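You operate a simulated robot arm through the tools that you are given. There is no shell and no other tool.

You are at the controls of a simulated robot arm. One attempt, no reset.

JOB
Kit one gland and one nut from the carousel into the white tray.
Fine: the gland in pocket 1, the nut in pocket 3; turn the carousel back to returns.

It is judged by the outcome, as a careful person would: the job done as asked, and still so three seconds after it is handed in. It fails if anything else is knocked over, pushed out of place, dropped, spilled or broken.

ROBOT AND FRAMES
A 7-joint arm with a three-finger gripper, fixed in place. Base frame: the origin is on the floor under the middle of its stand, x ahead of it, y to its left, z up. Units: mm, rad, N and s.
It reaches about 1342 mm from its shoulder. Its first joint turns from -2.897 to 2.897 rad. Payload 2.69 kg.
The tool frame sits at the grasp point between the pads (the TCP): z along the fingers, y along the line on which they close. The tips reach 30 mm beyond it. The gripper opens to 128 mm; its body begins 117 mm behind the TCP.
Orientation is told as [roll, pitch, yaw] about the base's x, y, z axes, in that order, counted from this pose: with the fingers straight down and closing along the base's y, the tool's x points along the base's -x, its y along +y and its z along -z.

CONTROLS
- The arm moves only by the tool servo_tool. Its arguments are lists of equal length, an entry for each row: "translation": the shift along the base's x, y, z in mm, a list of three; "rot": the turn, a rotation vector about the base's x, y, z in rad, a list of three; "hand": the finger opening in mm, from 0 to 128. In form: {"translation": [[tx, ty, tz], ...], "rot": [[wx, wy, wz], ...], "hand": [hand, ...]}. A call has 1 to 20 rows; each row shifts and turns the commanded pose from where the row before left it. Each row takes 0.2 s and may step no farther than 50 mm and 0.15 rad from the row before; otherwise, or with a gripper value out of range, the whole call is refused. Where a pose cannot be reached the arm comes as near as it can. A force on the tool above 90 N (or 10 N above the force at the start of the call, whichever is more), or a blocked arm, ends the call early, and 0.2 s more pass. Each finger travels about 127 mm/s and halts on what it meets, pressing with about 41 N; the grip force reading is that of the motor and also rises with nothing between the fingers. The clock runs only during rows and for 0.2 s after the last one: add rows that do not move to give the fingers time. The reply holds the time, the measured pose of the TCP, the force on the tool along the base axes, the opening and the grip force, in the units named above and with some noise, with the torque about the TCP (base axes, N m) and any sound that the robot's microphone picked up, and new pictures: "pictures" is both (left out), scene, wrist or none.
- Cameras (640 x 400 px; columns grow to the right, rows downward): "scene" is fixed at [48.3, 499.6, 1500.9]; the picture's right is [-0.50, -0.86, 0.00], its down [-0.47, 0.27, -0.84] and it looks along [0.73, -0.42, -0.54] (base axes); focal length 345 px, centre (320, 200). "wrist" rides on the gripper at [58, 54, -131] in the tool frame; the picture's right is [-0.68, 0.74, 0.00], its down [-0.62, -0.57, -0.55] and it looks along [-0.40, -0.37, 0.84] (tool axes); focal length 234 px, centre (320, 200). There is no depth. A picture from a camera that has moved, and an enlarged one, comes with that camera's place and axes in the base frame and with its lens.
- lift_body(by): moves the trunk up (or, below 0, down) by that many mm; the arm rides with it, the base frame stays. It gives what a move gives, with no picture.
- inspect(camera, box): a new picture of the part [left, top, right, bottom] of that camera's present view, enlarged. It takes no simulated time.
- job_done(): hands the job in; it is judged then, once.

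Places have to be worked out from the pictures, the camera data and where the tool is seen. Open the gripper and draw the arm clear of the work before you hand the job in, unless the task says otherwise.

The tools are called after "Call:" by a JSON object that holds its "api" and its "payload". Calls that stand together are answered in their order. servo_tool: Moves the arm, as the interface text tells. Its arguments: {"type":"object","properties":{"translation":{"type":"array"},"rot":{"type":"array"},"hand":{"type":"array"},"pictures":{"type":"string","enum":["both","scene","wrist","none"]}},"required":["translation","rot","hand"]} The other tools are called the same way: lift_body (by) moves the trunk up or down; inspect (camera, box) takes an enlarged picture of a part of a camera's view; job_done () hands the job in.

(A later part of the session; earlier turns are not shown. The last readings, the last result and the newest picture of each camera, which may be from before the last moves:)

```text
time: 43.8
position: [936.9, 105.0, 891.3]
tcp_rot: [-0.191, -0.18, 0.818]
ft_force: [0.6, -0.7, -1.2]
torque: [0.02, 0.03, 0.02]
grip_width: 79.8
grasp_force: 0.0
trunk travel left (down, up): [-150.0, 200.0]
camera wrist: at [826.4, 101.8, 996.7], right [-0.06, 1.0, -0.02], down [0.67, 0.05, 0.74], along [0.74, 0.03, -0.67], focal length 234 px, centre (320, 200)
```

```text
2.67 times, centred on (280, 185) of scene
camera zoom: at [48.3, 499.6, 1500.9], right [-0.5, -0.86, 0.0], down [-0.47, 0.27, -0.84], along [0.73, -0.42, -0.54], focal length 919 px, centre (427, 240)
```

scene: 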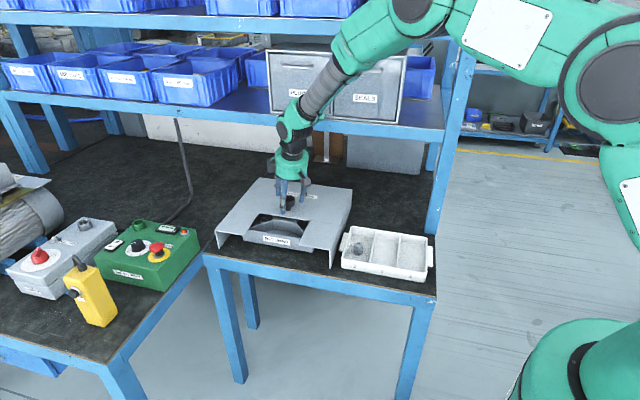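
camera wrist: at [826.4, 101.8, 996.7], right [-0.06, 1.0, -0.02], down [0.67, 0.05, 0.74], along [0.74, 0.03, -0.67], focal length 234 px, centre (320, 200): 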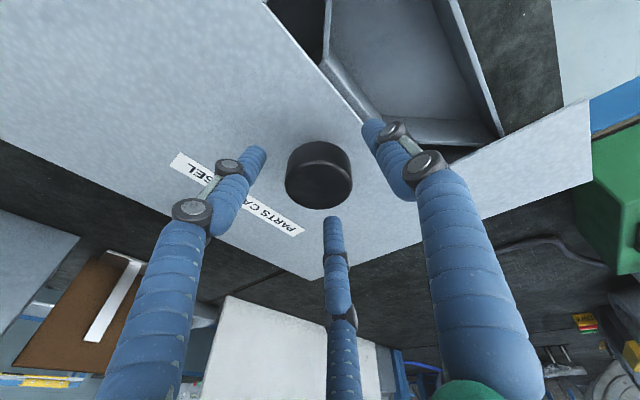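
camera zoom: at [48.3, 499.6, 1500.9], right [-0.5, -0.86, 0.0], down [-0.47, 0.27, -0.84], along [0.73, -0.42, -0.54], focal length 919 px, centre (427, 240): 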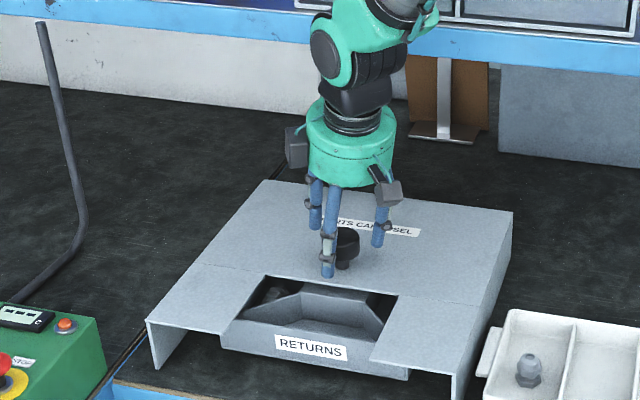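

The carousel stayed put. Regripping and turning another −90°.

Call:
{"api": "servo_tool", "payload": {"translation": [[0, 0, 0], [0, 0, 0], [0, 0, 0], [0, 0, 0], [0, 0, 0], [0.21, 0.4, 0], [0.3, 0.39, 0], [0.38, 0.37, 0], [0.46, 0.34, 0], [0.53, 0.29, 0], [0.6, 0.24, 0], [0.66, 0.18, 0], [0.71, 0.11, 0], [0.76, 0.04, 0], [0.79, -0.04, 0], [0.81, -0.12, 0], [0.82, -0.21, 0], [0, 0, 0]], "rot": [[0, 0, 0], [0, 0, 0], [0, 0, 0], [0, 0, 0], [0, 0, 0], [0, 0, -0.131], [0, 0, -0.131], [0, 0, -0.131], [0, 0, -0.131], [0, 0, -0.131], [0, 0, -0.131], [0, 0, -0.131], [0, 0, -0.131], [0, 0, -0.131], [0, 0, -0.131], [0, 0, -0.131], [0, 0, -0.131], [0, 0, 0]], "hand": [60, 50, 40, 30, 20, 20, 20, 20, 20, 20, 20, 20, 20, 20, 20, 20, 20, 20]}}

Call:
{"api": "inspect", "payload": {"camera": "scene", "box": [220, 110, 340, 260]}}

Call:
{"api": "inspect", "payload": {"camera": "wrist", "box": [100, 0, 400, 170]}}

```text
time: 47.6
position: [942.8, 108.7, 889.3]
tcp_rot: [-0.19, -0.178, -0.756]
ft_force: [-1.0, 13.6, -2.7]
torque: [0.57, 0.14, 0.05]
grip_width: 49.5
grasp_force: 44.6
trunk travel left (down, up): [-150.0, 200.0]
camera wrist: at [939.5, 219.8, 995.3], right [1.0, 0.05, -0.02], down [0.05, -0.67, 0.74], along [0.03, -0.74, -0.67], focal length 234 px, centre (320, 200)
```

scene: 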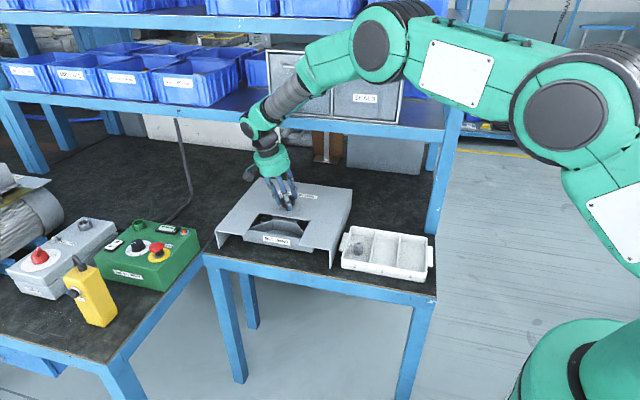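
wrist: 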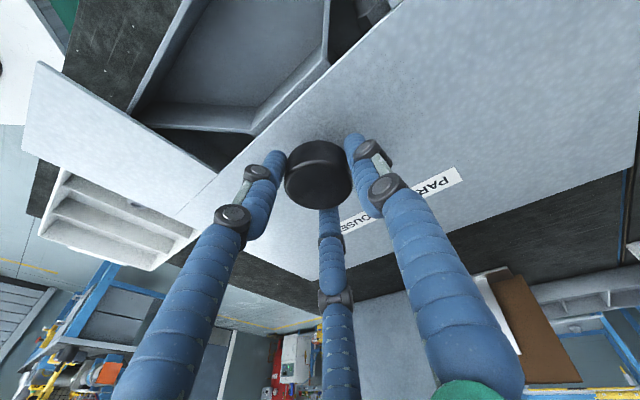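

```text
2.67 times, centred on (280, 185) of scene
camera zoom: at [48.3, 499.6, 1500.9], right [-0.5, -0.86, 0.0], down [-0.47, 0.27, -0.84], along [0.73, -0.42, -0.54], focal length 919 px, centre (427, 240)
```

zoom: 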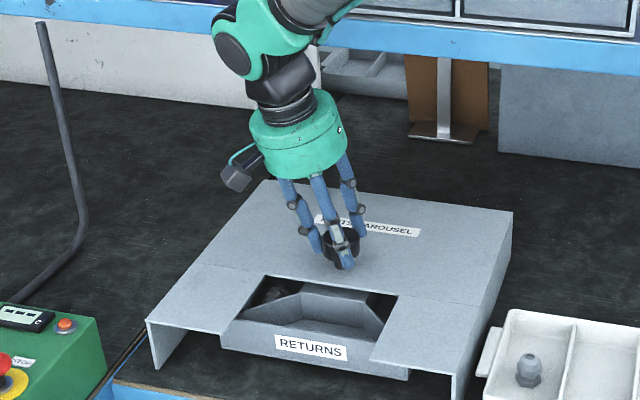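

```text
2.13 times, centred on (250, 85) of wrist
camera zoom: at [939.5, 219.8, 995.3], right [1.0, 0.05, -0.02], down [0.05, -0.67, 0.74], along [0.03, -0.74, -0.67], focal length 500 px, centre (469, 445)
```

zoom: 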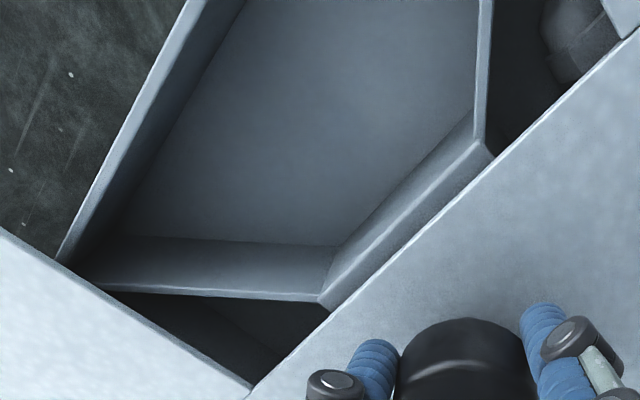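

The scene shows RETURNS still in the window, so this time the carousel did not follow. Either the grip slipped or there is a stop in the clockwise direction. I'll test with a small further CW nudge and read the torque.

Call:
{"api": "servo_tool", "payload": {"translation": [[0, 0, 0], [0, 0, 0]], "rot": [[0, 0, -0.06], [0, 0, 0]], "hand": [20, 20], "pictures": "none"}}

Call:
{"api": "servo_tool", "payload": {"translation": [[0, 0, 0], [0, 0, 0], [0, 0, 0]], "rot": [[0, 0, 0.08], [0, 0, 0.08], [0, 0, 0]], "hand": [20, 20, 20], "pictures": "none"}}

Call:
{"api": "inspect", "payload": {"camera": "scene", "box": [220, 110, 340, 260]}}

```text
time: 48.2
position: [944.1, 109.7, 888.6]
tcp_rot: [-0.191, -0.179, -0.814]
ft_force: [-5.1, 17.1, -8.0]
torque: [0.54, 0.22, 0.61]
grip_width: 49.7
grasp_force: 45.0
trunk travel left (down, up): [-150.0, 200.0]
```

```text
time: 49.0
position: [942.3, 109.2, 890.1]
tcp_rot: [-0.191, -0.177, -0.654]
ft_force: [-11.6, 20.2, -9.4]
torque: [0.98, 0.35, -0.06]
grip_width: 49.7
grasp_force: 45.1
trunk travel left (down, up): [-150.0, 200.0]
```

```text
2.67 times, centred on (280, 185) of scene
camera zoom: at [48.3, 499.6, 1500.9], right [-0.5, -0.86, 0.0], down [-0.47, 0.27, -0.84], along [0.73, -0.42, -0.54], focal length 919 px, centre (427, 240)
```

zoom: 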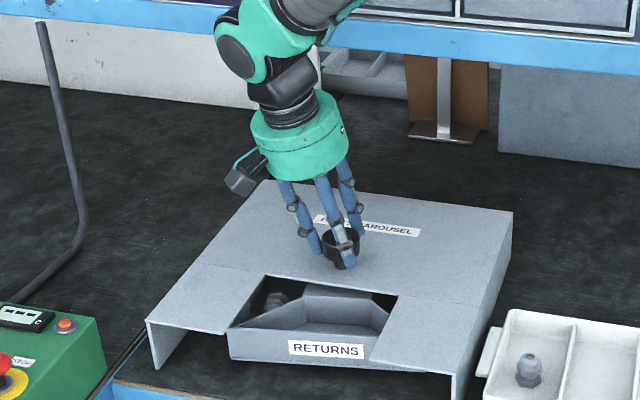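

CW is resisted (+0.6 N·m) while CCW turns freely, so RETURNS is the clockwise stop. I'll go counter-clockwise through GLANDS to the next bins.

Call:
{"api": "servo_tool", "payload": {"translation": [[-0.75, 0.6, 0], [-0.7, 0.55, 0], [-0.65, -0.05, 0], [-0.6, -0.1, 0], [-0.5, -0.2, 0], [-0.45, -0.3, 0], [-0.4, -0.4, 0], [-0.35, -0.45, 0], [-0.3, -0.5, 0], [-0.2, -0.7, 0], [-0.1, -0.7, 0], [0, 0, 0]], "rot": [[0, 0, 0.1322], [0, 0, 0.1322], [0, 0, 0.1322], [0, 0, 0.1322], [0, 0, 0.1322], [0, 0, 0.1322], [0, 0, 0.1322], [0, 0, 0.1322], [0, 0, 0.1322], [0, 0, 0.1322], [0, 0, 0.1322], [0, 0, 0]], "hand": [20, 20, 20, 20, 20, 20, 20, 20, 20, 20, 20, 20], "pictures": "none"}}

Call:
{"api": "inspect", "payload": {"camera": "scene", "box": [220, 110, 340, 260]}}

```text
time: 51.6
position: [938.0, 106.6, 889.6]
tcp_rot: [-0.189, -0.178, 0.798]
ft_force: [-10.5, -1.0, -14.4]
torque: [-0.15, 0.85, -0.11]
grip_width: 49.5
grasp_force: 45.5
trunk travel left (down, up): [-150.0, 200.0]
```

```text
2.67 times, centred on (280, 185) of scene
camera zoom: at [48.3, 499.6, 1500.9], right [-0.5, -0.86, 0.0], down [-0.47, 0.27, -0.84], along [0.73, -0.42, -0.54], focal length 919 px, centre (427, 240)
```

zoom: 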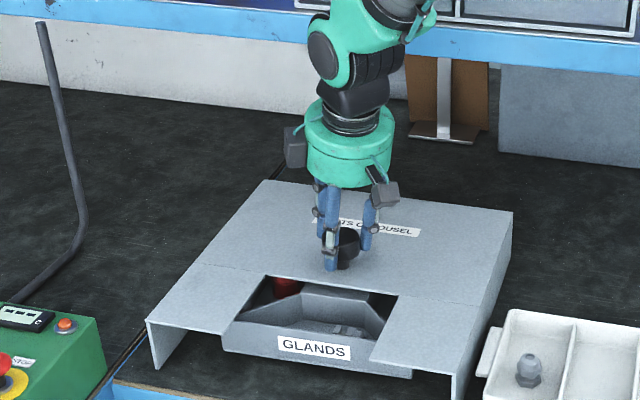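

GLANDS is in view again, as expected. I'll open, swing the hand back, and regrip for the next quarter.

Call:
{"api": "servo_tool", "payload": {"translation": [[0, 0, 0], [0, 0, 0], [0, 0, 0], [0.15, 0.45, 0], [0.25, 0.45, 0], [0.33, 0.42, 0], [0.4, 0.4, 0], [0.45, 0.35, 0], [0.52, 0.3, 0], [0.58, 0.25, 0], [0.62, 0.2, 0], [0.66, 0.12, 0], [0.68, 0.05, 0], [0.68, 0, 0], [0.68, -0.05, 0], [0, 0, 0], [0, 0, 0], [0, 0, 0], [0, 0, 0], [0, 0, 0]], "rot": [[0, 0, 0], [0, 0, 0], [0, 0, 0], [0, 0, -0.132], [0, 0, -0.132], [0, 0, -0.132], [0, 0, -0.132], [0, 0, -0.132], [0, 0, -0.132], [0, 0, -0.132], [0, 0, -0.132], [0, 0, -0.132], [0, 0, -0.132], [0, 0, -0.132], [0, 0, -0.132], [0, 0, 0], [0, 0, 0], [0, 0, 0], [0, 0, 0], [0, 0, 0]], "hand": [55, 70, 80, 80, 80, 80, 80, 80, 80, 80, 80, 80, 80, 80, 80, 65, 50, 40, 30, 20], "pictures": "none"}}

Call:
{"api": "inspect", "payload": {"camera": "scene", "box": [220, 110, 340, 260]}}

```text
time: 55.8
position: [942.5, 109.2, 889.9]
tcp_rot: [-0.189, -0.178, -0.782]
ft_force: [-21.9, 7.6, 3.1]
torque: [0.6, 1.05, -0.19]
grip_width: 49.6
grasp_force: 45.2
trunk travel left (down, up): [-150.0, 200.0]
```

```text
2.67 times, centred on (280, 185) of scene
camera zoom: at [48.3, 499.6, 1500.9], right [-0.5, -0.86, 0.0], down [-0.47, 0.27, -0.84], along [0.73, -0.42, -0.54], focal length 919 px, centre (427, 240)
```

zoom: 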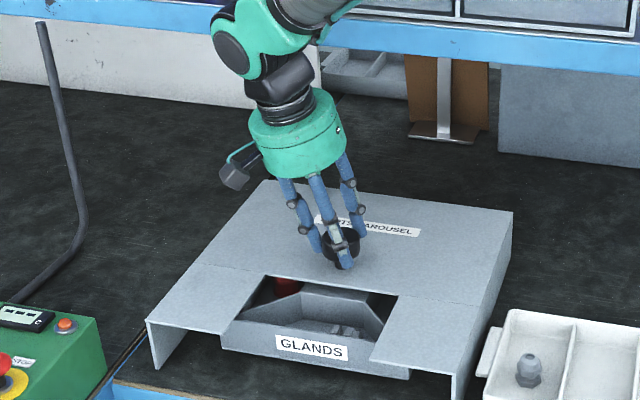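

Regripped with GLANDS aligned. Now turning +90° to bring the next bin (the one with red parts) round for a look.

Call:
{"api": "servo_tool", "payload": {"translation": [[-1.2, 0.2, 0], [-0.75, 0.05, 0], [-0.65, 0, 0], [-0.6, -0.1, 0], [-0.5, -0.2, 0], [-0.45, -0.3, 0], [-0.4, -0.4, 0], [-0.35, -0.45, 0], [-0.3, -0.5, 0], [-0.2, -0.6, 0], [-0.1, -0.6, 0], [0, -0.3, 0], [0, 0, 0]], "rot": [[0, 0, 0.131], [0, 0, 0.131], [0, 0, 0.131], [0, 0, 0.131], [0, 0, 0.131], [0, 0, 0.131], [0, 0, 0.131], [0, 0, 0.131], [0, 0, 0.131], [0, 0, 0.131], [0, 0, 0.131], [0, 0, 0.131], [0, 0, 0]], "hand": [20, 20, 20, 20, 20, 20, 20, 20, 20, 20, 20, 20, 20]}}

Call:
{"api": "inspect", "payload": {"camera": "scene", "box": [220, 110, 340, 260]}}

Call:
{"api": "inspect", "payload": {"camera": "wrist", "box": [260, 0, 520, 150]}}

```text
time: 58.6
position: [937.2, 107.0, 890.1]
tcp_rot: [-0.186, -0.177, 0.788]
ft_force: [-21.3, 14.3, -12.5]
torque: [0.43, 0.96, 0.0]
grip_width: 49.4
grasp_force: 45.6
trunk travel left (down, up): [-150.0, 200.0]
camera wrist: at [827.7, 105.2, 996.3], right [-0.03, 1.0, -0.02], down [0.67, 0.03, 0.74], along [0.74, 0.01, -0.67], focal length 234 px, centre (320, 200)
```

scene: 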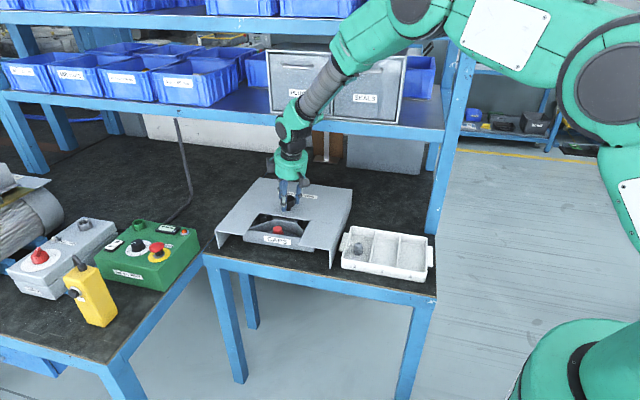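
wrist: 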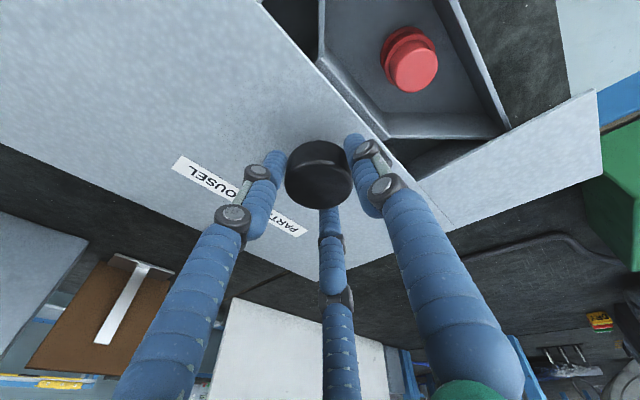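

```text
2.67 times, centred on (280, 185) of scene
camera zoom: at [48.3, 499.6, 1500.9], right [-0.5, -0.86, 0.0], down [-0.47, 0.27, -0.84], along [0.73, -0.42, -0.54], focal length 919 px, centre (427, 240)
```

zoom: 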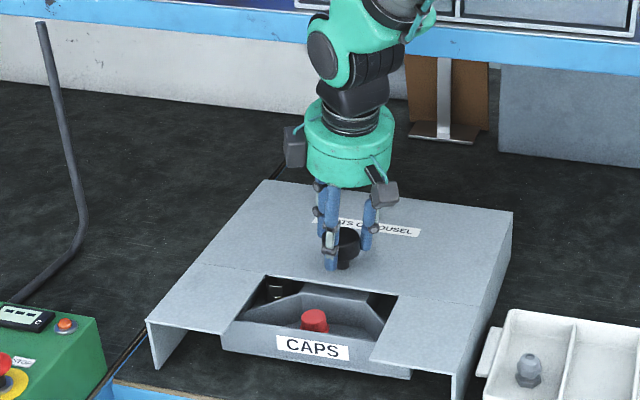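

```text
2.46 times, centred on (390, 75) of wrist
camera zoom: at [827.7, 105.2, 996.3], right [-0.03, 1.0, -0.02], down [0.67, 0.03, 0.74], along [0.74, 0.01, -0.67], focal length 576 px, centre (148, 508)
```

zoom: 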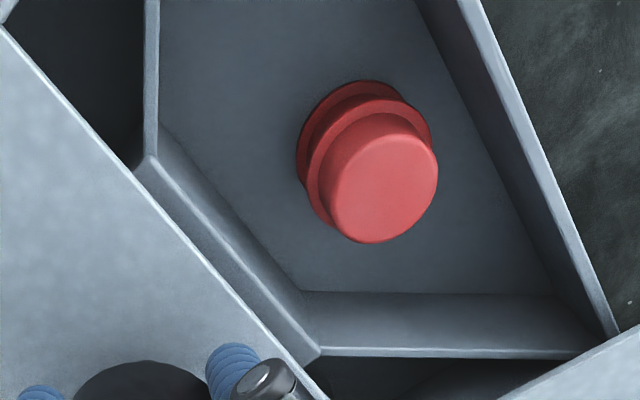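

This one is CAPS. A dark ring-shaped part shows in the next bin to the left, so I'll regrip and turn another quarter CCW.

Call:
{"api": "servo_tool", "payload": {"translation": [[-0.5, 0.5, 0], [0, 0, 0], [0, 0, 0], [0.25, 0.4, 0], [0.3, 0.4, 0], [0.35, 0.4, 0], [0.4, 0.38, 0], [0.45, 0.35, 0], [0.52, 0.3, 0], [0.58, 0.25, 0], [0.62, 0.2, 0], [0.66, 0.1, 0], [0.66, 0, 0], [0.66, -0.05, 0], [0.5, -0.1, 0], [0, 0, 0], [0, 0, 0], [0, 0, 0], [0, 0, 0], [0, 0, 0]], "rot": [[0, 0, 0], [0, 0, 0], [0, 0, 0], [0, 0, -0.131], [0, 0, -0.131], [0, 0, -0.131], [0, 0, -0.131], [0, 0, -0.131], [0, 0, -0.131], [0, 0, -0.131], [0, 0, -0.131], [0, 0, -0.131], [0, 0, -0.131], [0, 0, -0.131], [0, 0, -0.131], [0, 0, 0], [0, 0, 0], [0, 0, 0], [0, 0, 0], [0, 0, 0]], "hand": [55, 70, 80, 80, 80, 80, 80, 80, 80, 80, 80, 80, 80, 80, 80, 65, 50, 40, 30, 20], "pictures": "none"}}

Call:
{"api": "servo_tool", "payload": {"translation": [[-0.9, 0.1, 0], [-0.75, 0.05, 0], [-0.65, 0, 0], [-0.6, -0.1, 0], [-0.5, -0.2, 0], [-0.45, -0.3, 0], [-0.4, -0.4, 0], [-0.35, -0.45, 0], [-0.3, -0.5, 0], [-0.2, -0.6, 0], [-0.1, -0.6, 0], [0, -0.3, 0], [0, 0, 0]], "rot": [[0, 0, 0.131], [0, 0, 0.131], [0, 0, 0.131], [0, 0, 0.131], [0, 0, 0.131], [0, 0, 0.131], [0, 0, 0.131], [0, 0, 0.131], [0, 0, 0.131], [0, 0, 0.131], [0, 0, 0.131], [0, 0, 0.131], [0, 0, 0]], "hand": [20, 20, 20, 20, 20, 20, 20, 20, 20, 20, 20, 20, 20]}}

Call:
{"api": "inspect", "payload": {"camera": "scene", "box": [220, 110, 340, 260]}}

Call:
{"api": "inspect", "payload": {"camera": "wrist", "box": [260, 0, 520, 150]}}

```text
time: 62.8
position: [943.4, 109.2, 890.5]
tcp_rot: [-0.189, -0.179, -0.784]
ft_force: [-17.6, 8.4, 2.0]
torque: [0.78, 0.92, -0.1]
grip_width: 49.2
grasp_force: 45.1
trunk travel left (down, up): [-150.0, 200.0]
```

```text
time: 65.6
position: [938.7, 105.9, 888.6]
tcp_rot: [-0.188, -0.178, 0.79]
ft_force: [-20.3, 9.0, -4.2]
torque: [0.17, 0.91, -0.01]
grip_width: 49.7
grasp_force: 44.6
trunk travel left (down, up): [-150.0, 200.0]
camera wrist: at [827.9, 105.5, 996.0], right [-0.03, 1.0, -0.02], down [0.67, 0.03, 0.74], along [0.74, 0.01, -0.67], focal length 234 px, centre (320, 200)
```

scene: 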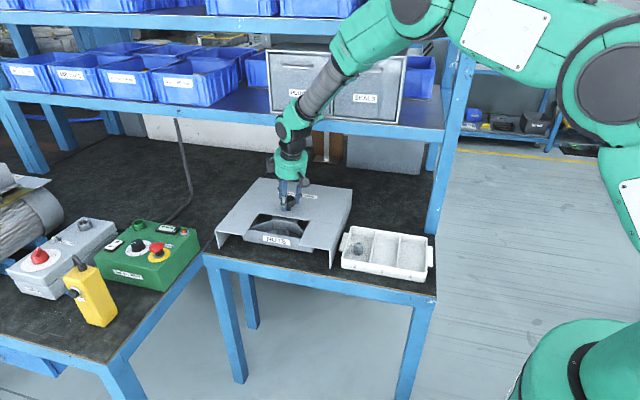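
wrist: 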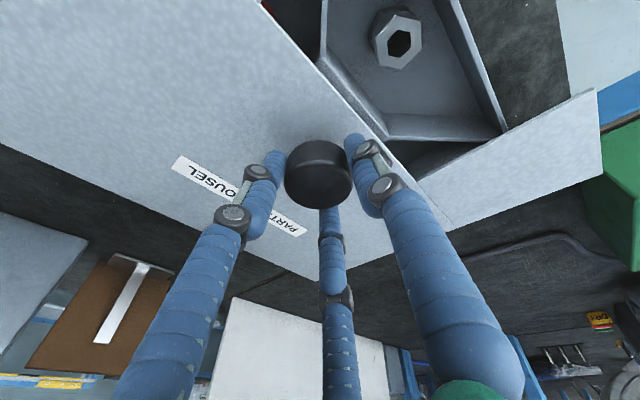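

```text
2.67 times, centred on (280, 185) of scene
camera zoom: at [48.3, 499.6, 1500.9], right [-0.5, -0.86, 0.0], down [-0.47, 0.27, -0.84], along [0.73, -0.42, -0.54], focal length 919 px, centre (427, 240)
```

zoom: 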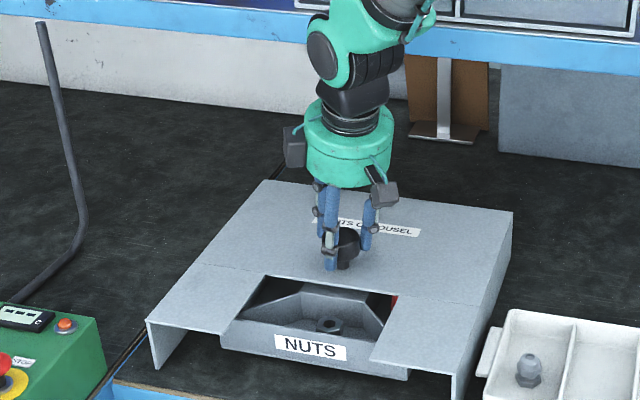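

```text
2.46 times, centred on (390, 75) of wrist
camera zoom: at [827.9, 105.5, 996.0], right [-0.03, 1.0, -0.02], down [0.67, 0.03, 0.74], along [0.74, 0.01, -0.67], focal length 576 px, centre (148, 508)
```

zoom: 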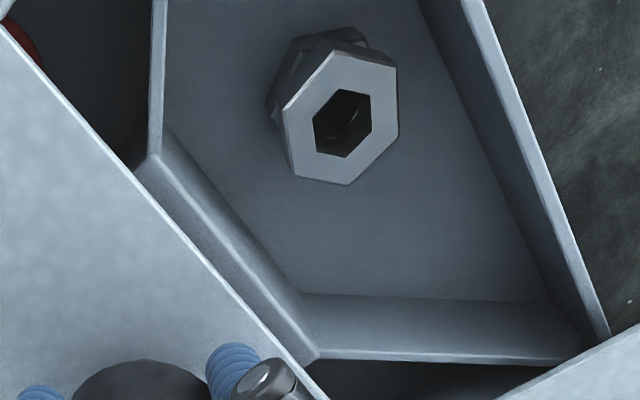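

NUTS is now in the window, with what looks like a stack of hex nuts, so I must take only the top one. I'll relieve the load, release the knob, lift off and look closer.

Call:
{"api": "servo_tool", "payload": {"translation": [[-1, 0.8, 0], [-0.5, 0, 0], [0, 0, 0], [0, 0, 0], [0, 0, 0], [0, 0, 0], [-5, 0, 20], [-5, 0, 20], [-8, 0, 30], [-8, 0, 30]], "rot": [[0, 0, 0], [0, 0, 0], [0, 0, 0], [0, 0, 0], [0, 0, 0], [0, 0, 0], [0, 0, 0], [0, 0, 0], [0, 0, 0], [0, 0, 0]], "hand": [20, 20, 55, 70, 90, 100, 100, 100, 100, 100], "pictures": "none"}}

Call:
{"api": "servo_tool", "payload": {"translation": [[-10, 10, 5], [-10, 10, 5], [-12, 17, 0], [-12, 17, -10], [-12, 17, -15], [-12, 17, -15], [-12, 17, -15], [-10, 14, -15], [0, 0, 0]], "rot": [[0, 0.13, 0], [0, 0.13, 0], [0, 0, -0.131], [0, 0, -0.131], [0, 0, -0.131], [0, 0, -0.131], [0, 0, -0.131], [0, 0, -0.131], [0, 0, 0]], "hand": [110, 120, 128, 128, 128, 128, 128, 128, 128]}}

Call:
{"api": "inspect", "payload": {"camera": "wrist", "box": [240, 140, 400, 240]}}

Call:
{"api": "inspect", "payload": {"camera": "scene", "box": [230, 205, 330, 255]}}

```text
time: 67.8
position: [911.9, 106.6, 990.7]
tcp_rot: [-0.187, -0.179, 0.788]
ft_force: [0.1, -0.3, 0.2]
torque: [-0.01, 0.0, 0.01]
grip_width: 99.9
grasp_force: 0.2
trunk travel left (down, up): [-150.0, 200.0]
```

```text
time: 69.8
position: [821.0, 225.5, 928.0]
tcp_rot: [-0.007, 0.006, -0.017]
ft_force: [0.2, -0.3, 0.2]
torque: [0.03, -0.02, 0.02]
grip_width: 127.9
grasp_force: 0.0
trunk travel left (down, up): [-150.0, 200.0]
camera wrist: at [764.1, 281.8, 1058.8], right [0.69, 0.73, -0.01], down [0.61, -0.57, 0.55], along [0.39, -0.38, -0.84], focal length 234 px, centre (320, 200)
```

scene: 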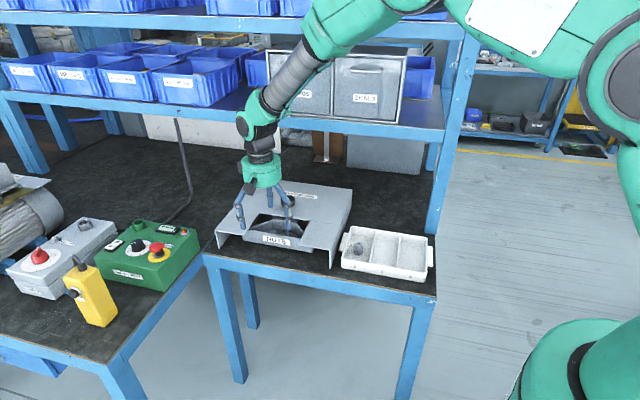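
wrist: 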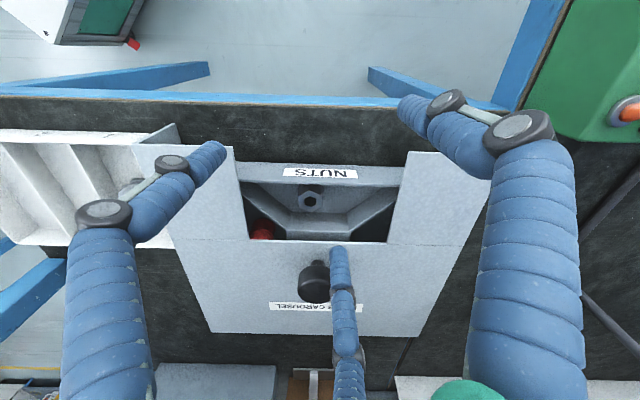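

```text
4.00 times, centred on (320, 190) of wrist
camera zoom: at [764.1, 281.8, 1058.8], right [0.69, 0.73, -0.01], down [0.61, -0.57, 0.55], along [0.39, -0.38, -0.84], focal length 937 px, centre (320, 240)
```

zoom: 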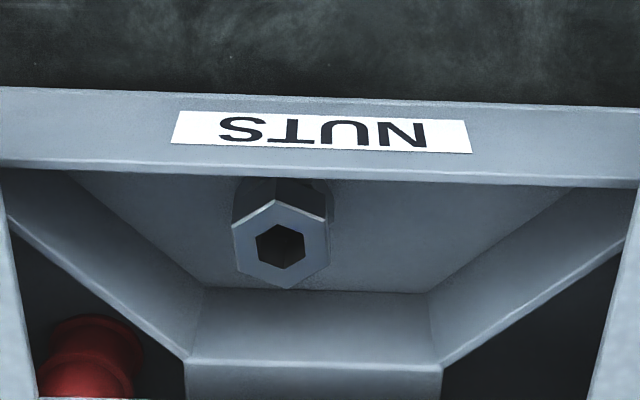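

```text
6.40 times, centred on (280, 230) of scene
camera zoom: at [48.3, 499.6, 1500.9], right [-0.5, -0.86, 0.0], down [-0.47, 0.27, -0.84], along [0.73, -0.42, -0.54], focal length 2205 px, centre (576, 8)
```

zoom: 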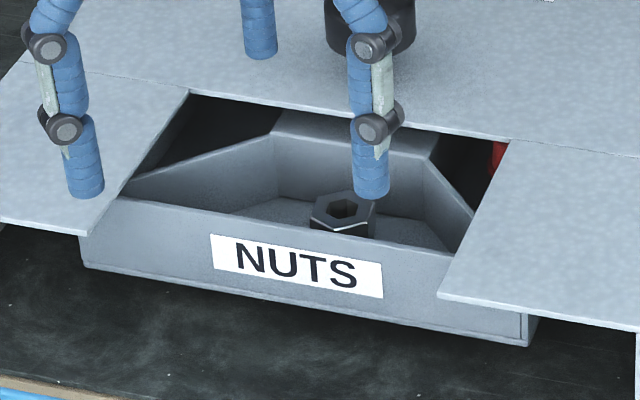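

It's a stack: the top nut (≈30 mm across flats) has its top at about z 809, centred near (875, 159.5), while the floor is at 781, so there are probably two nuts of about 14 mm. I'll hover over it with a small 3° lean and the yaw chosen so the three fingers face the flats, to see the stack better.

Call:
{"api": "servo_tool", "payload": {"translation": [[16.7, -20.7, -13.3], [16.7, -20.7, -13.3], [16.8, -20.6, -13.4], [0, 0, 0], [0, 0, 0]], "rot": [[0, 0, 0.13], [0, 0, 0.13], [0, 0, 0.13], [-0.0368, -0.0368, 0], [0, 0, 0]], "hand": [120, 115, 110, 110, 110]}}

Call:
{"api": "inspect", "payload": {"camera": "wrist", "box": [240, 90, 400, 190]}}

Call:
{"api": "inspect", "payload": {"camera": "scene", "box": [240, 190, 320, 240]}}

```text
time: 71.0
position: [871.5, 163.6, 890.7]
tcp_rot: [-0.054, -0.014, 0.376]
ft_force: [0.1, 0.4, 0.0]
torque: [0.0, 0.03, -0.01]
grip_width: 109.8
grasp_force: 0.0
trunk travel left (down, up): [-150.0, 200.0]
camera wrist: at [793.0, 198.4, 1016.9], right [0.36, 0.93, -0.03], down [0.76, -0.27, 0.59], along [0.54, -0.23, -0.81], focal length 234 px, centre (320, 200)
```

scene: 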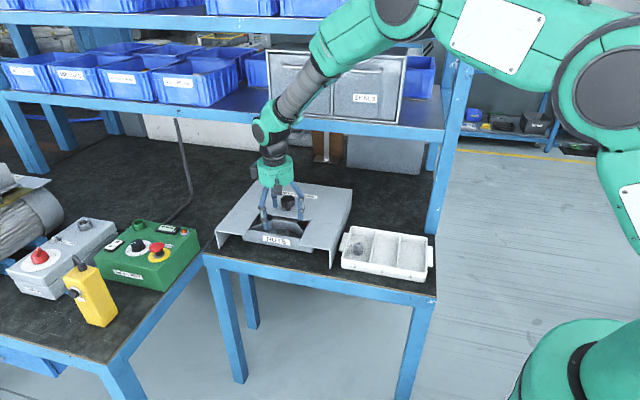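
wrist: 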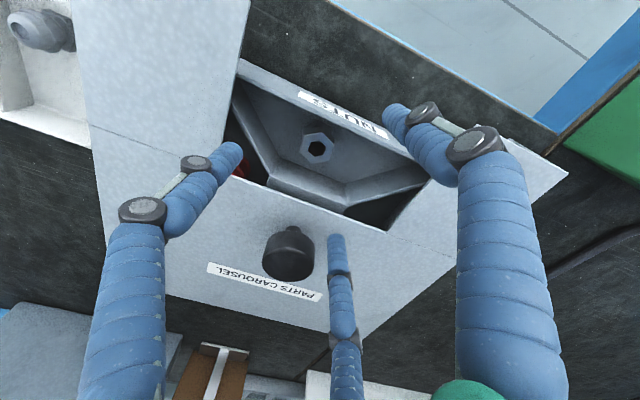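

```text
4.00 times, centred on (320, 140) of wrist
camera zoom: at [793.0, 198.4, 1016.9], right [0.36, 0.93, -0.03], down [0.76, -0.27, 0.59], along [0.54, -0.23, -0.81], focal length 937 px, centre (320, 440)
```

zoom: 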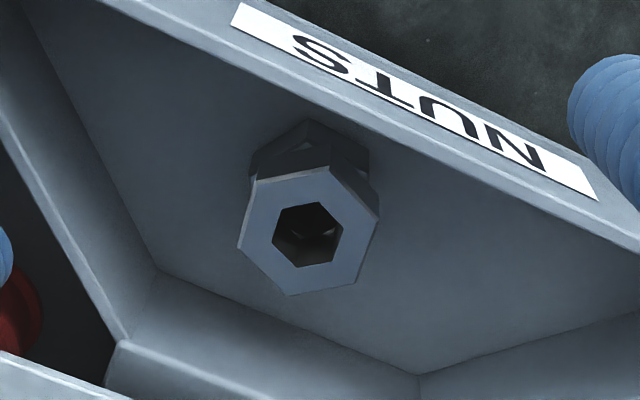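

```text
8.00 times, centred on (280, 215) of scene
camera zoom: at [48.3, 499.6, 1500.9], right [-0.5, -0.86, 0.0], down [-0.47, 0.27, -0.84], along [0.73, -0.42, -0.54], focal length 2757 px, centre (640, 80)
```

zoom: 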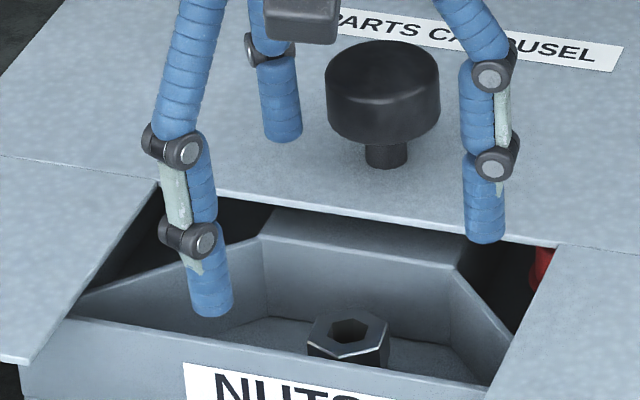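

Two nuts are stacked, with the lower one rotated relative to the upper. I'll zoom more to find the split height before going down.

Call:
{"api": "inspect", "payload": {"camera": "wrist", "box": [295, 115, 343, 145]}}

Call:
{"api": "inspect", "payload": {"camera": "scene", "box": [264, 220, 304, 245]}}

```text
13.33 times, centred on (319, 130) of wrist
camera zoom: at [793.0, 198.4, 1016.9], right [0.36, 0.93, -0.03], down [0.76, -0.27, 0.59], along [0.54, -0.23, -0.81], focal length 3122 px, centre (333, 1133)
```

zoom: 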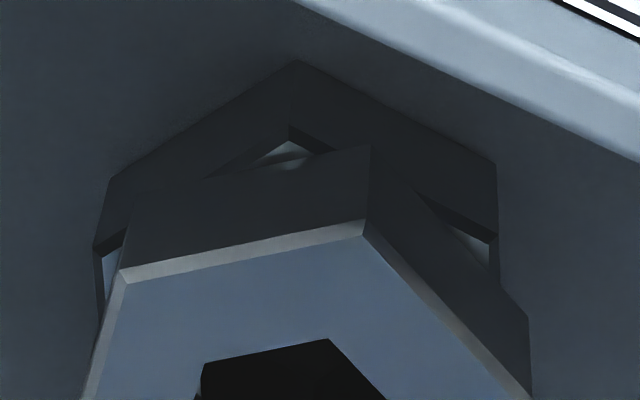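

```text
16.00 times, centred on (284, 232) of scene
camera zoom: at [48.3, 499.6, 1500.9], right [-0.5, -0.86, 0.0], down [-0.47, 0.27, -0.84], along [0.73, -0.42, -0.54], focal length 5513 px, centre (896, -320)
```

zoom: 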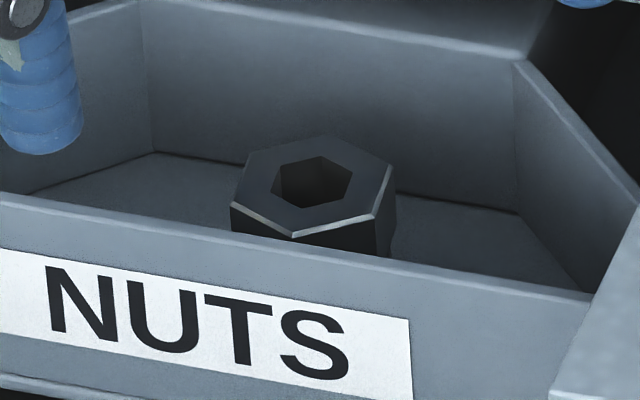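

Each nut is about 16–18 mm thick, so the split is near z≈795–796. I'll keep the fingertips at or above 797 so I only take the top one. Adding a touch more lean (4.5°), closing to 36 mm, and descending partway to check.

Call:
{"api": "servo_tool", "payload": {"translation": [[0, 0, 0], [0, 0, 0], [0, 0, 0], [-0.2, -0.6, -13.5], [-0.2, -0.6, -13.5], [-0.2, -0.5, -13.7], [0, 0, 0]], "rot": [[-0.02, -0.02, 0], [0, 0, 0], [0, 0, 0], [0, 0, 0], [0, 0, 0], [0, 0, 0], [0, 0, 0]], "hand": [85, 60, 36, 36, 36, 36, 36]}}

Call:
{"api": "inspect", "payload": {"camera": "wrist", "box": [240, 90, 400, 210]}}

Call:
{"api": "inspect", "payload": {"camera": "scene", "box": [245, 195, 309, 240]}}

```text
time: 72.6
position: [871.4, 162.9, 855.5]
tcp_rot: [-0.08, -0.032, 0.377]
ft_force: [-2.9, 4.0, 29.3]
torque: [0.95, 0.43, 0.11]
grip_width: 36.6
grasp_force: 0.7
trunk travel left (down, up): [-150.0, 200.0]
camera wrist: at [790.7, 200.0, 978.3], right [0.36, 0.93, -0.04], down [0.75, -0.26, 0.61], along [0.56, -0.25, -0.79], focal length 234 px, centre (320, 200)
```

scene: 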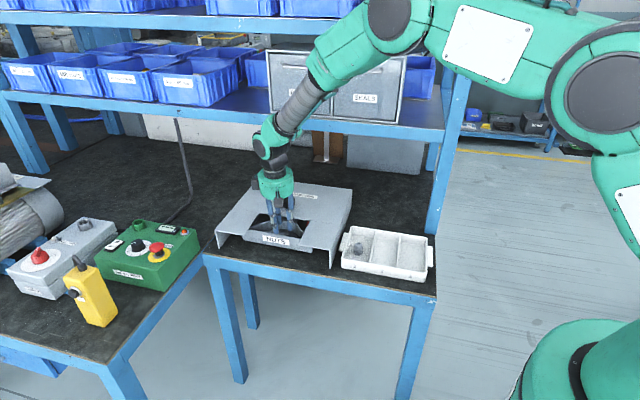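
wrist: 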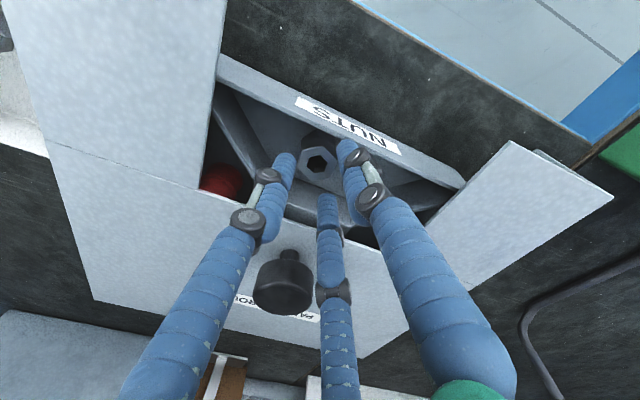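

```text
3.33 times, centred on (320, 150) of wrist
camera zoom: at [790.7, 200.0, 978.3], right [0.36, 0.93, -0.04], down [0.75, -0.26, 0.61], along [0.56, -0.25, -0.79], focal length 781 px, centre (320, 367)
```

zoom: 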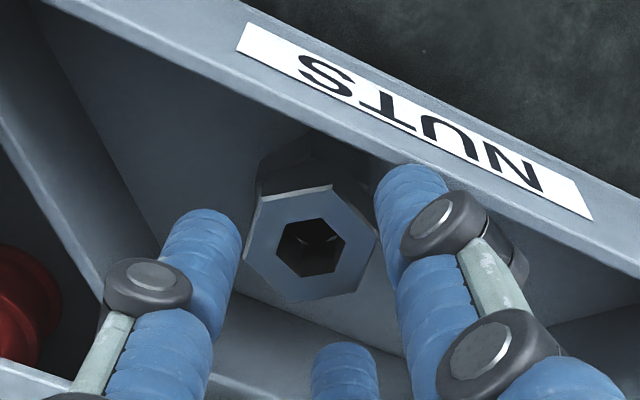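

```text
8.89 times, centred on (277, 218) of scene
camera zoom: at [48.3, 499.6, 1500.9], right [-0.5, -0.86, 0.0], down [-0.47, 0.27, -0.84], along [0.73, -0.42, -0.54], focal length 3063 px, centre (702, 44)
```

zoom: 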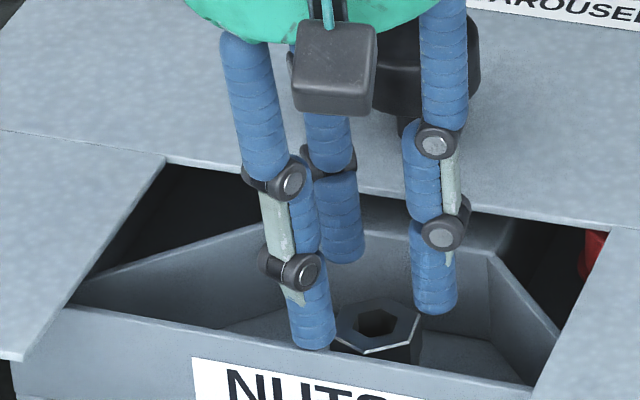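

A 29 N upward force stopped the move: the front fingertip landed on the bin's front panel top. I'll back off upward and use the finger layout that worked for the gland (one finger toward the back), with yaw −25° and lean 7.5°.

Call:
{"api": "servo_tool", "payload": {"translation": [[0, 0, 12], [0, 0, 12], [0, 0, 12], [0, 0, 0], [0, 0, 0], [0, 0, 0], [0, 0, 0], [0, 0, 0], [0, 0, 0], [0, 0, 0], [0, 0, 0]], "rot": [[0, 0, 0], [0, 0, 0], [0.0566, 0.0566, 0], [0, 0, -0.1355], [0, 0, -0.1355], [0, 0, -0.1355], [0, 0, -0.1355], [0, 0, -0.1355], [0, 0, -0.1355], [-0.0919, -0.0919, 0], [0, 0, 0]], "hand": [36, 36, 36, 60, 80, 100, 110, 110, 110, 110, 110]}}

Call:
{"api": "inspect", "payload": {"camera": "wrist", "box": [240, 80, 400, 180]}}

Call:
{"api": "inspect", "payload": {"camera": "scene", "box": [230, 195, 330, 255]}}

```text
time: 75.0
position: [869.6, 162.2, 886.1]
tcp_rot: [-0.051, -0.117, -0.435]
ft_force: [-0.4, 0.0, 0.6]
torque: [-0.01, 0.0, 0.01]
grip_width: 110.2
grasp_force: 0.0
trunk travel left (down, up): [-150.0, 200.0]
camera wrist: at [830.1, 248.8, 1006.3], right [0.92, 0.38, 0.04], down [0.27, -0.72, 0.65], along [0.28, -0.58, -0.76], focal length 234 px, centre (320, 200)
```

scene: 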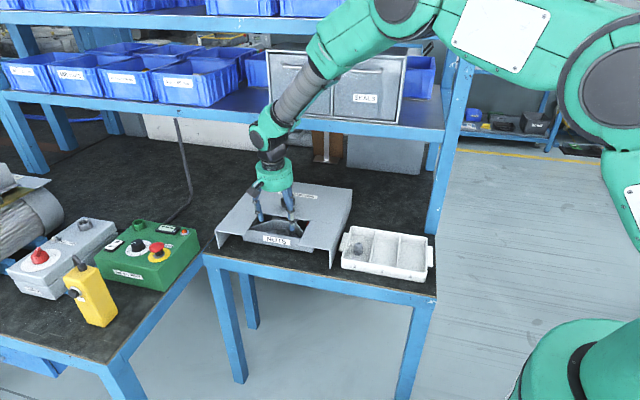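
wrist: 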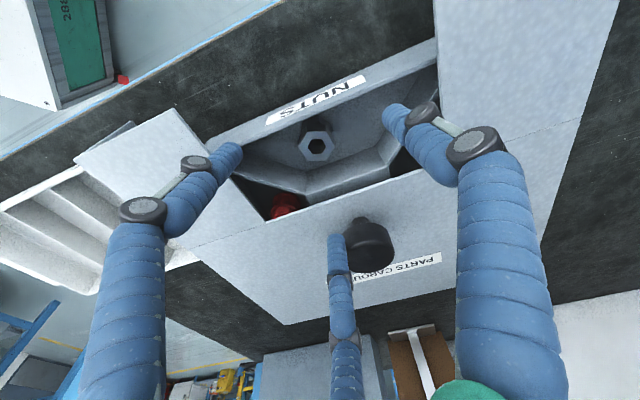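

```text
4.00 times, centred on (320, 130) of wrist
camera zoom: at [830.1, 248.8, 1006.3], right [0.92, 0.38, 0.04], down [0.27, -0.72, 0.65], along [0.28, -0.58, -0.76], focal length 937 px, centre (320, 480)
```

zoom: 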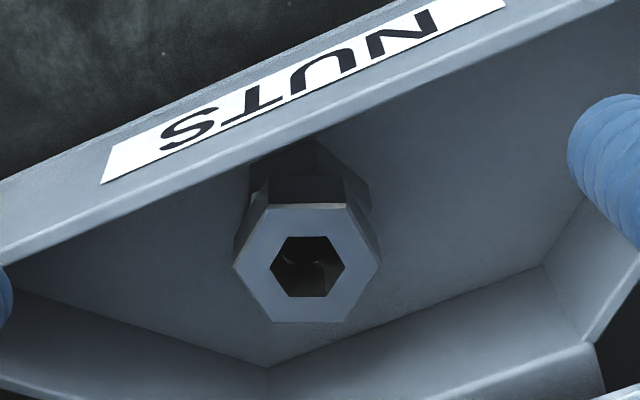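

```text
6.40 times, centred on (280, 225) of scene
camera zoom: at [48.3, 499.6, 1500.9], right [-0.5, -0.86, 0.0], down [-0.47, 0.27, -0.84], along [0.73, -0.42, -0.54], focal length 2205 px, centre (576, 40)
```

zoom: 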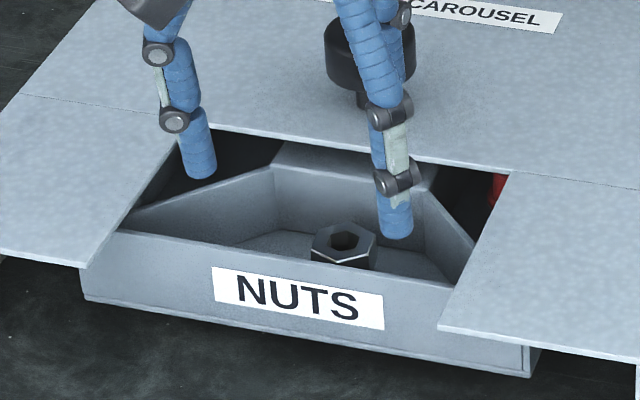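

The nut is centred near (873.5, 158.2), about 4 mm off the tool axis at this height. I'll close to 36 mm and descend along the axis to TCP z≈850 to check again.

Call:
{"api": "servo_tool", "payload": {"translation": [[0, 0, 0], [0, 0, 0], [0, 0, 0], [-0.2, 0.2, -12], [-0.2, 0.2, -12], [-0.2, 0.1, -12], [0, 0, 0]], "rot": [[0, 0, 0], [0, 0, 0], [0, 0, 0], [0, 0, 0], [0, 0, 0], [0, 0, 0], [0, 0, 0]], "hand": [85, 60, 36, 36, 36, 36, 36]}}

Call:
{"api": "inspect", "payload": {"camera": "wrist", "box": [240, 90, 400, 210]}}

Call:
{"api": "inspect", "payload": {"camera": "scene", "box": [245, 195, 309, 240]}}

```text
time: 76.6
position: [869.5, 162.0, 849.2]
tcp_rot: [-0.051, -0.116, -0.434]
ft_force: [-0.8, -0.2, -0.5]
torque: [0.01, 0.01, 0.03]
grip_width: 35.7
grasp_force: 0.0
trunk travel left (down, up): [-150.0, 200.0]
camera wrist: at [829.5, 248.4, 969.6], right [0.92, 0.38, 0.04], down [0.27, -0.72, 0.64], along [0.28, -0.58, -0.76], focal length 234 px, centre (320, 200)
```

scene: 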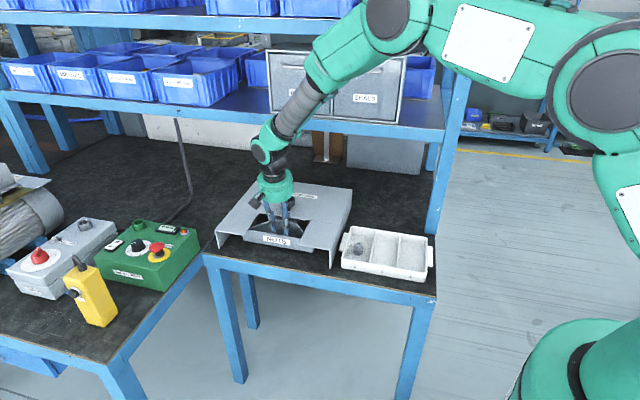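
wrist: 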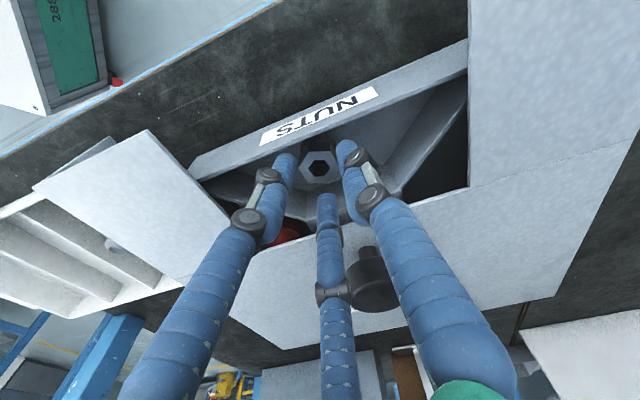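

```text
3.33 times, centred on (320, 150) of wrist
camera zoom: at [829.5, 248.4, 969.6], right [0.92, 0.38, 0.04], down [0.27, -0.72, 0.64], along [0.28, -0.58, -0.76], focal length 781 px, centre (320, 367)
```

zoom: 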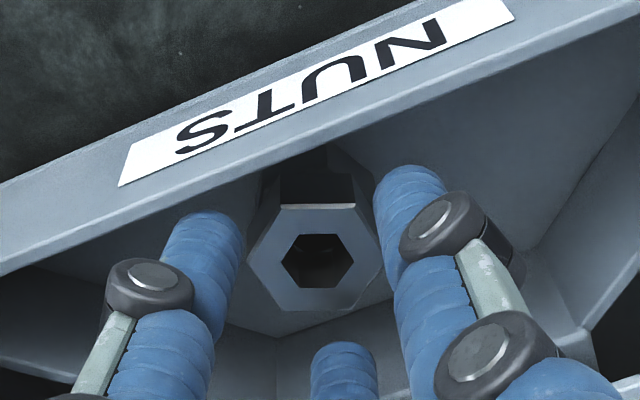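

```text
8.89 times, centred on (277, 218) of scene
camera zoom: at [48.3, 499.6, 1500.9], right [-0.5, -0.86, 0.0], down [-0.47, 0.27, -0.84], along [0.73, -0.42, -0.54], focal length 3063 px, centre (702, 44)
```

zoom: 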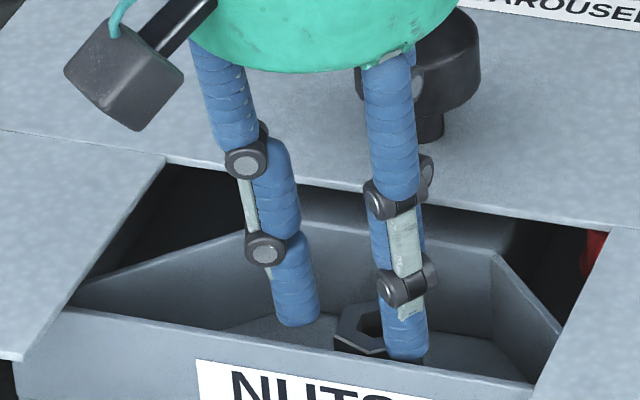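

The nut is centred between the fingers within 1 mm with no contact forces. Descending the remaining ~19 mm along the axis in small steps.

Call:
{"api": "servo_tool", "payload": {"translation": [[0.46, -0.46, -5], [0.46, -0.46, -5], [0.46, -0.46, -5], [0.37, -0.37, -4], [0, 0, 0]], "rot": [[0, 0, 0], [0, 0, 0], [0, 0, 0], [0, 0, 0], [0, 0, 0]], "hand": [36, 36, 36, 36, 36]}}

Call:
{"api": "inspect", "payload": {"camera": "wrist", "box": [240, 90, 400, 210]}}

Call:
{"api": "inspect", "payload": {"camera": "scene", "box": [245, 195, 309, 240]}}

```text
time: 77.8
position: [872.5, 159.0, 831.0]
tcp_rot: [-0.049, -0.116, -0.435]
ft_force: [0.3, 0.2, 0.2]
torque: [0.0, 0.02, -0.01]
grip_width: 36.4
grasp_force: 0.0
trunk travel left (down, up): [-150.0, 200.0]
camera wrist: at [831.4, 246.0, 950.9], right [0.92, 0.38, 0.04], down [0.27, -0.72, 0.64], along [0.28, -0.58, -0.76], focal length 234 px, centre (320, 200)
```

scene: 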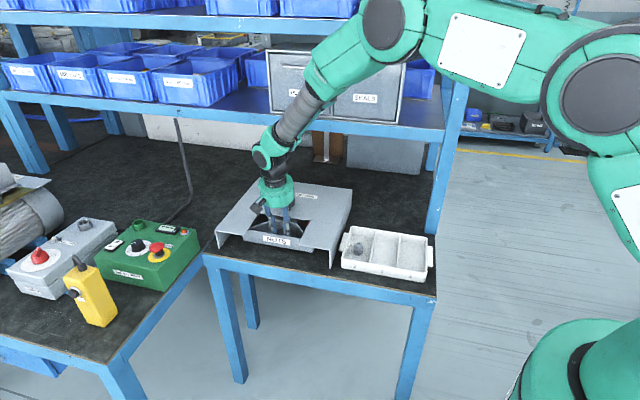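
wrist: 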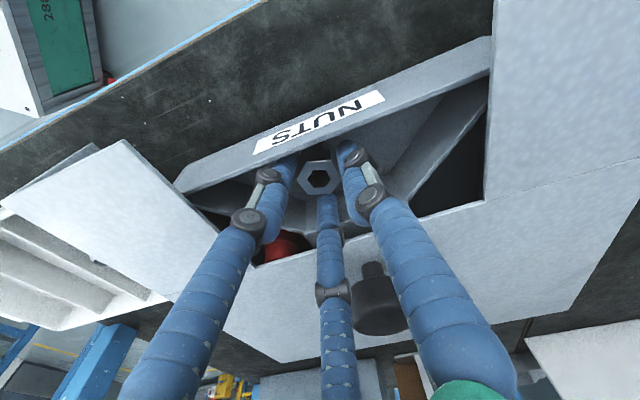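

```text
3.33 times, centred on (320, 150) of wrist
camera zoom: at [831.4, 246.0, 950.9], right [0.92, 0.38, 0.04], down [0.27, -0.72, 0.64], along [0.28, -0.58, -0.76], focal length 781 px, centre (320, 367)
```

zoom: 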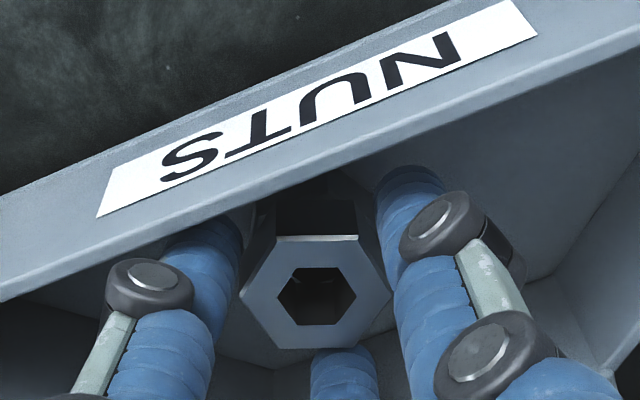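

```text
8.89 times, centred on (277, 218) of scene
camera zoom: at [48.3, 499.6, 1500.9], right [-0.5, -0.86, 0.0], down [-0.47, 0.27, -0.84], along [0.73, -0.42, -0.54], focal length 3063 px, centre (702, 44)
```

zoom: 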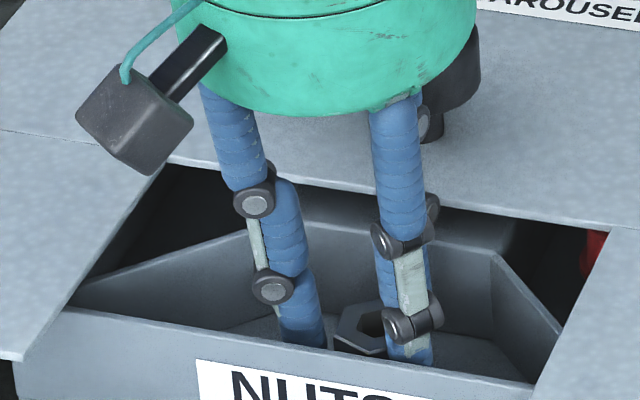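

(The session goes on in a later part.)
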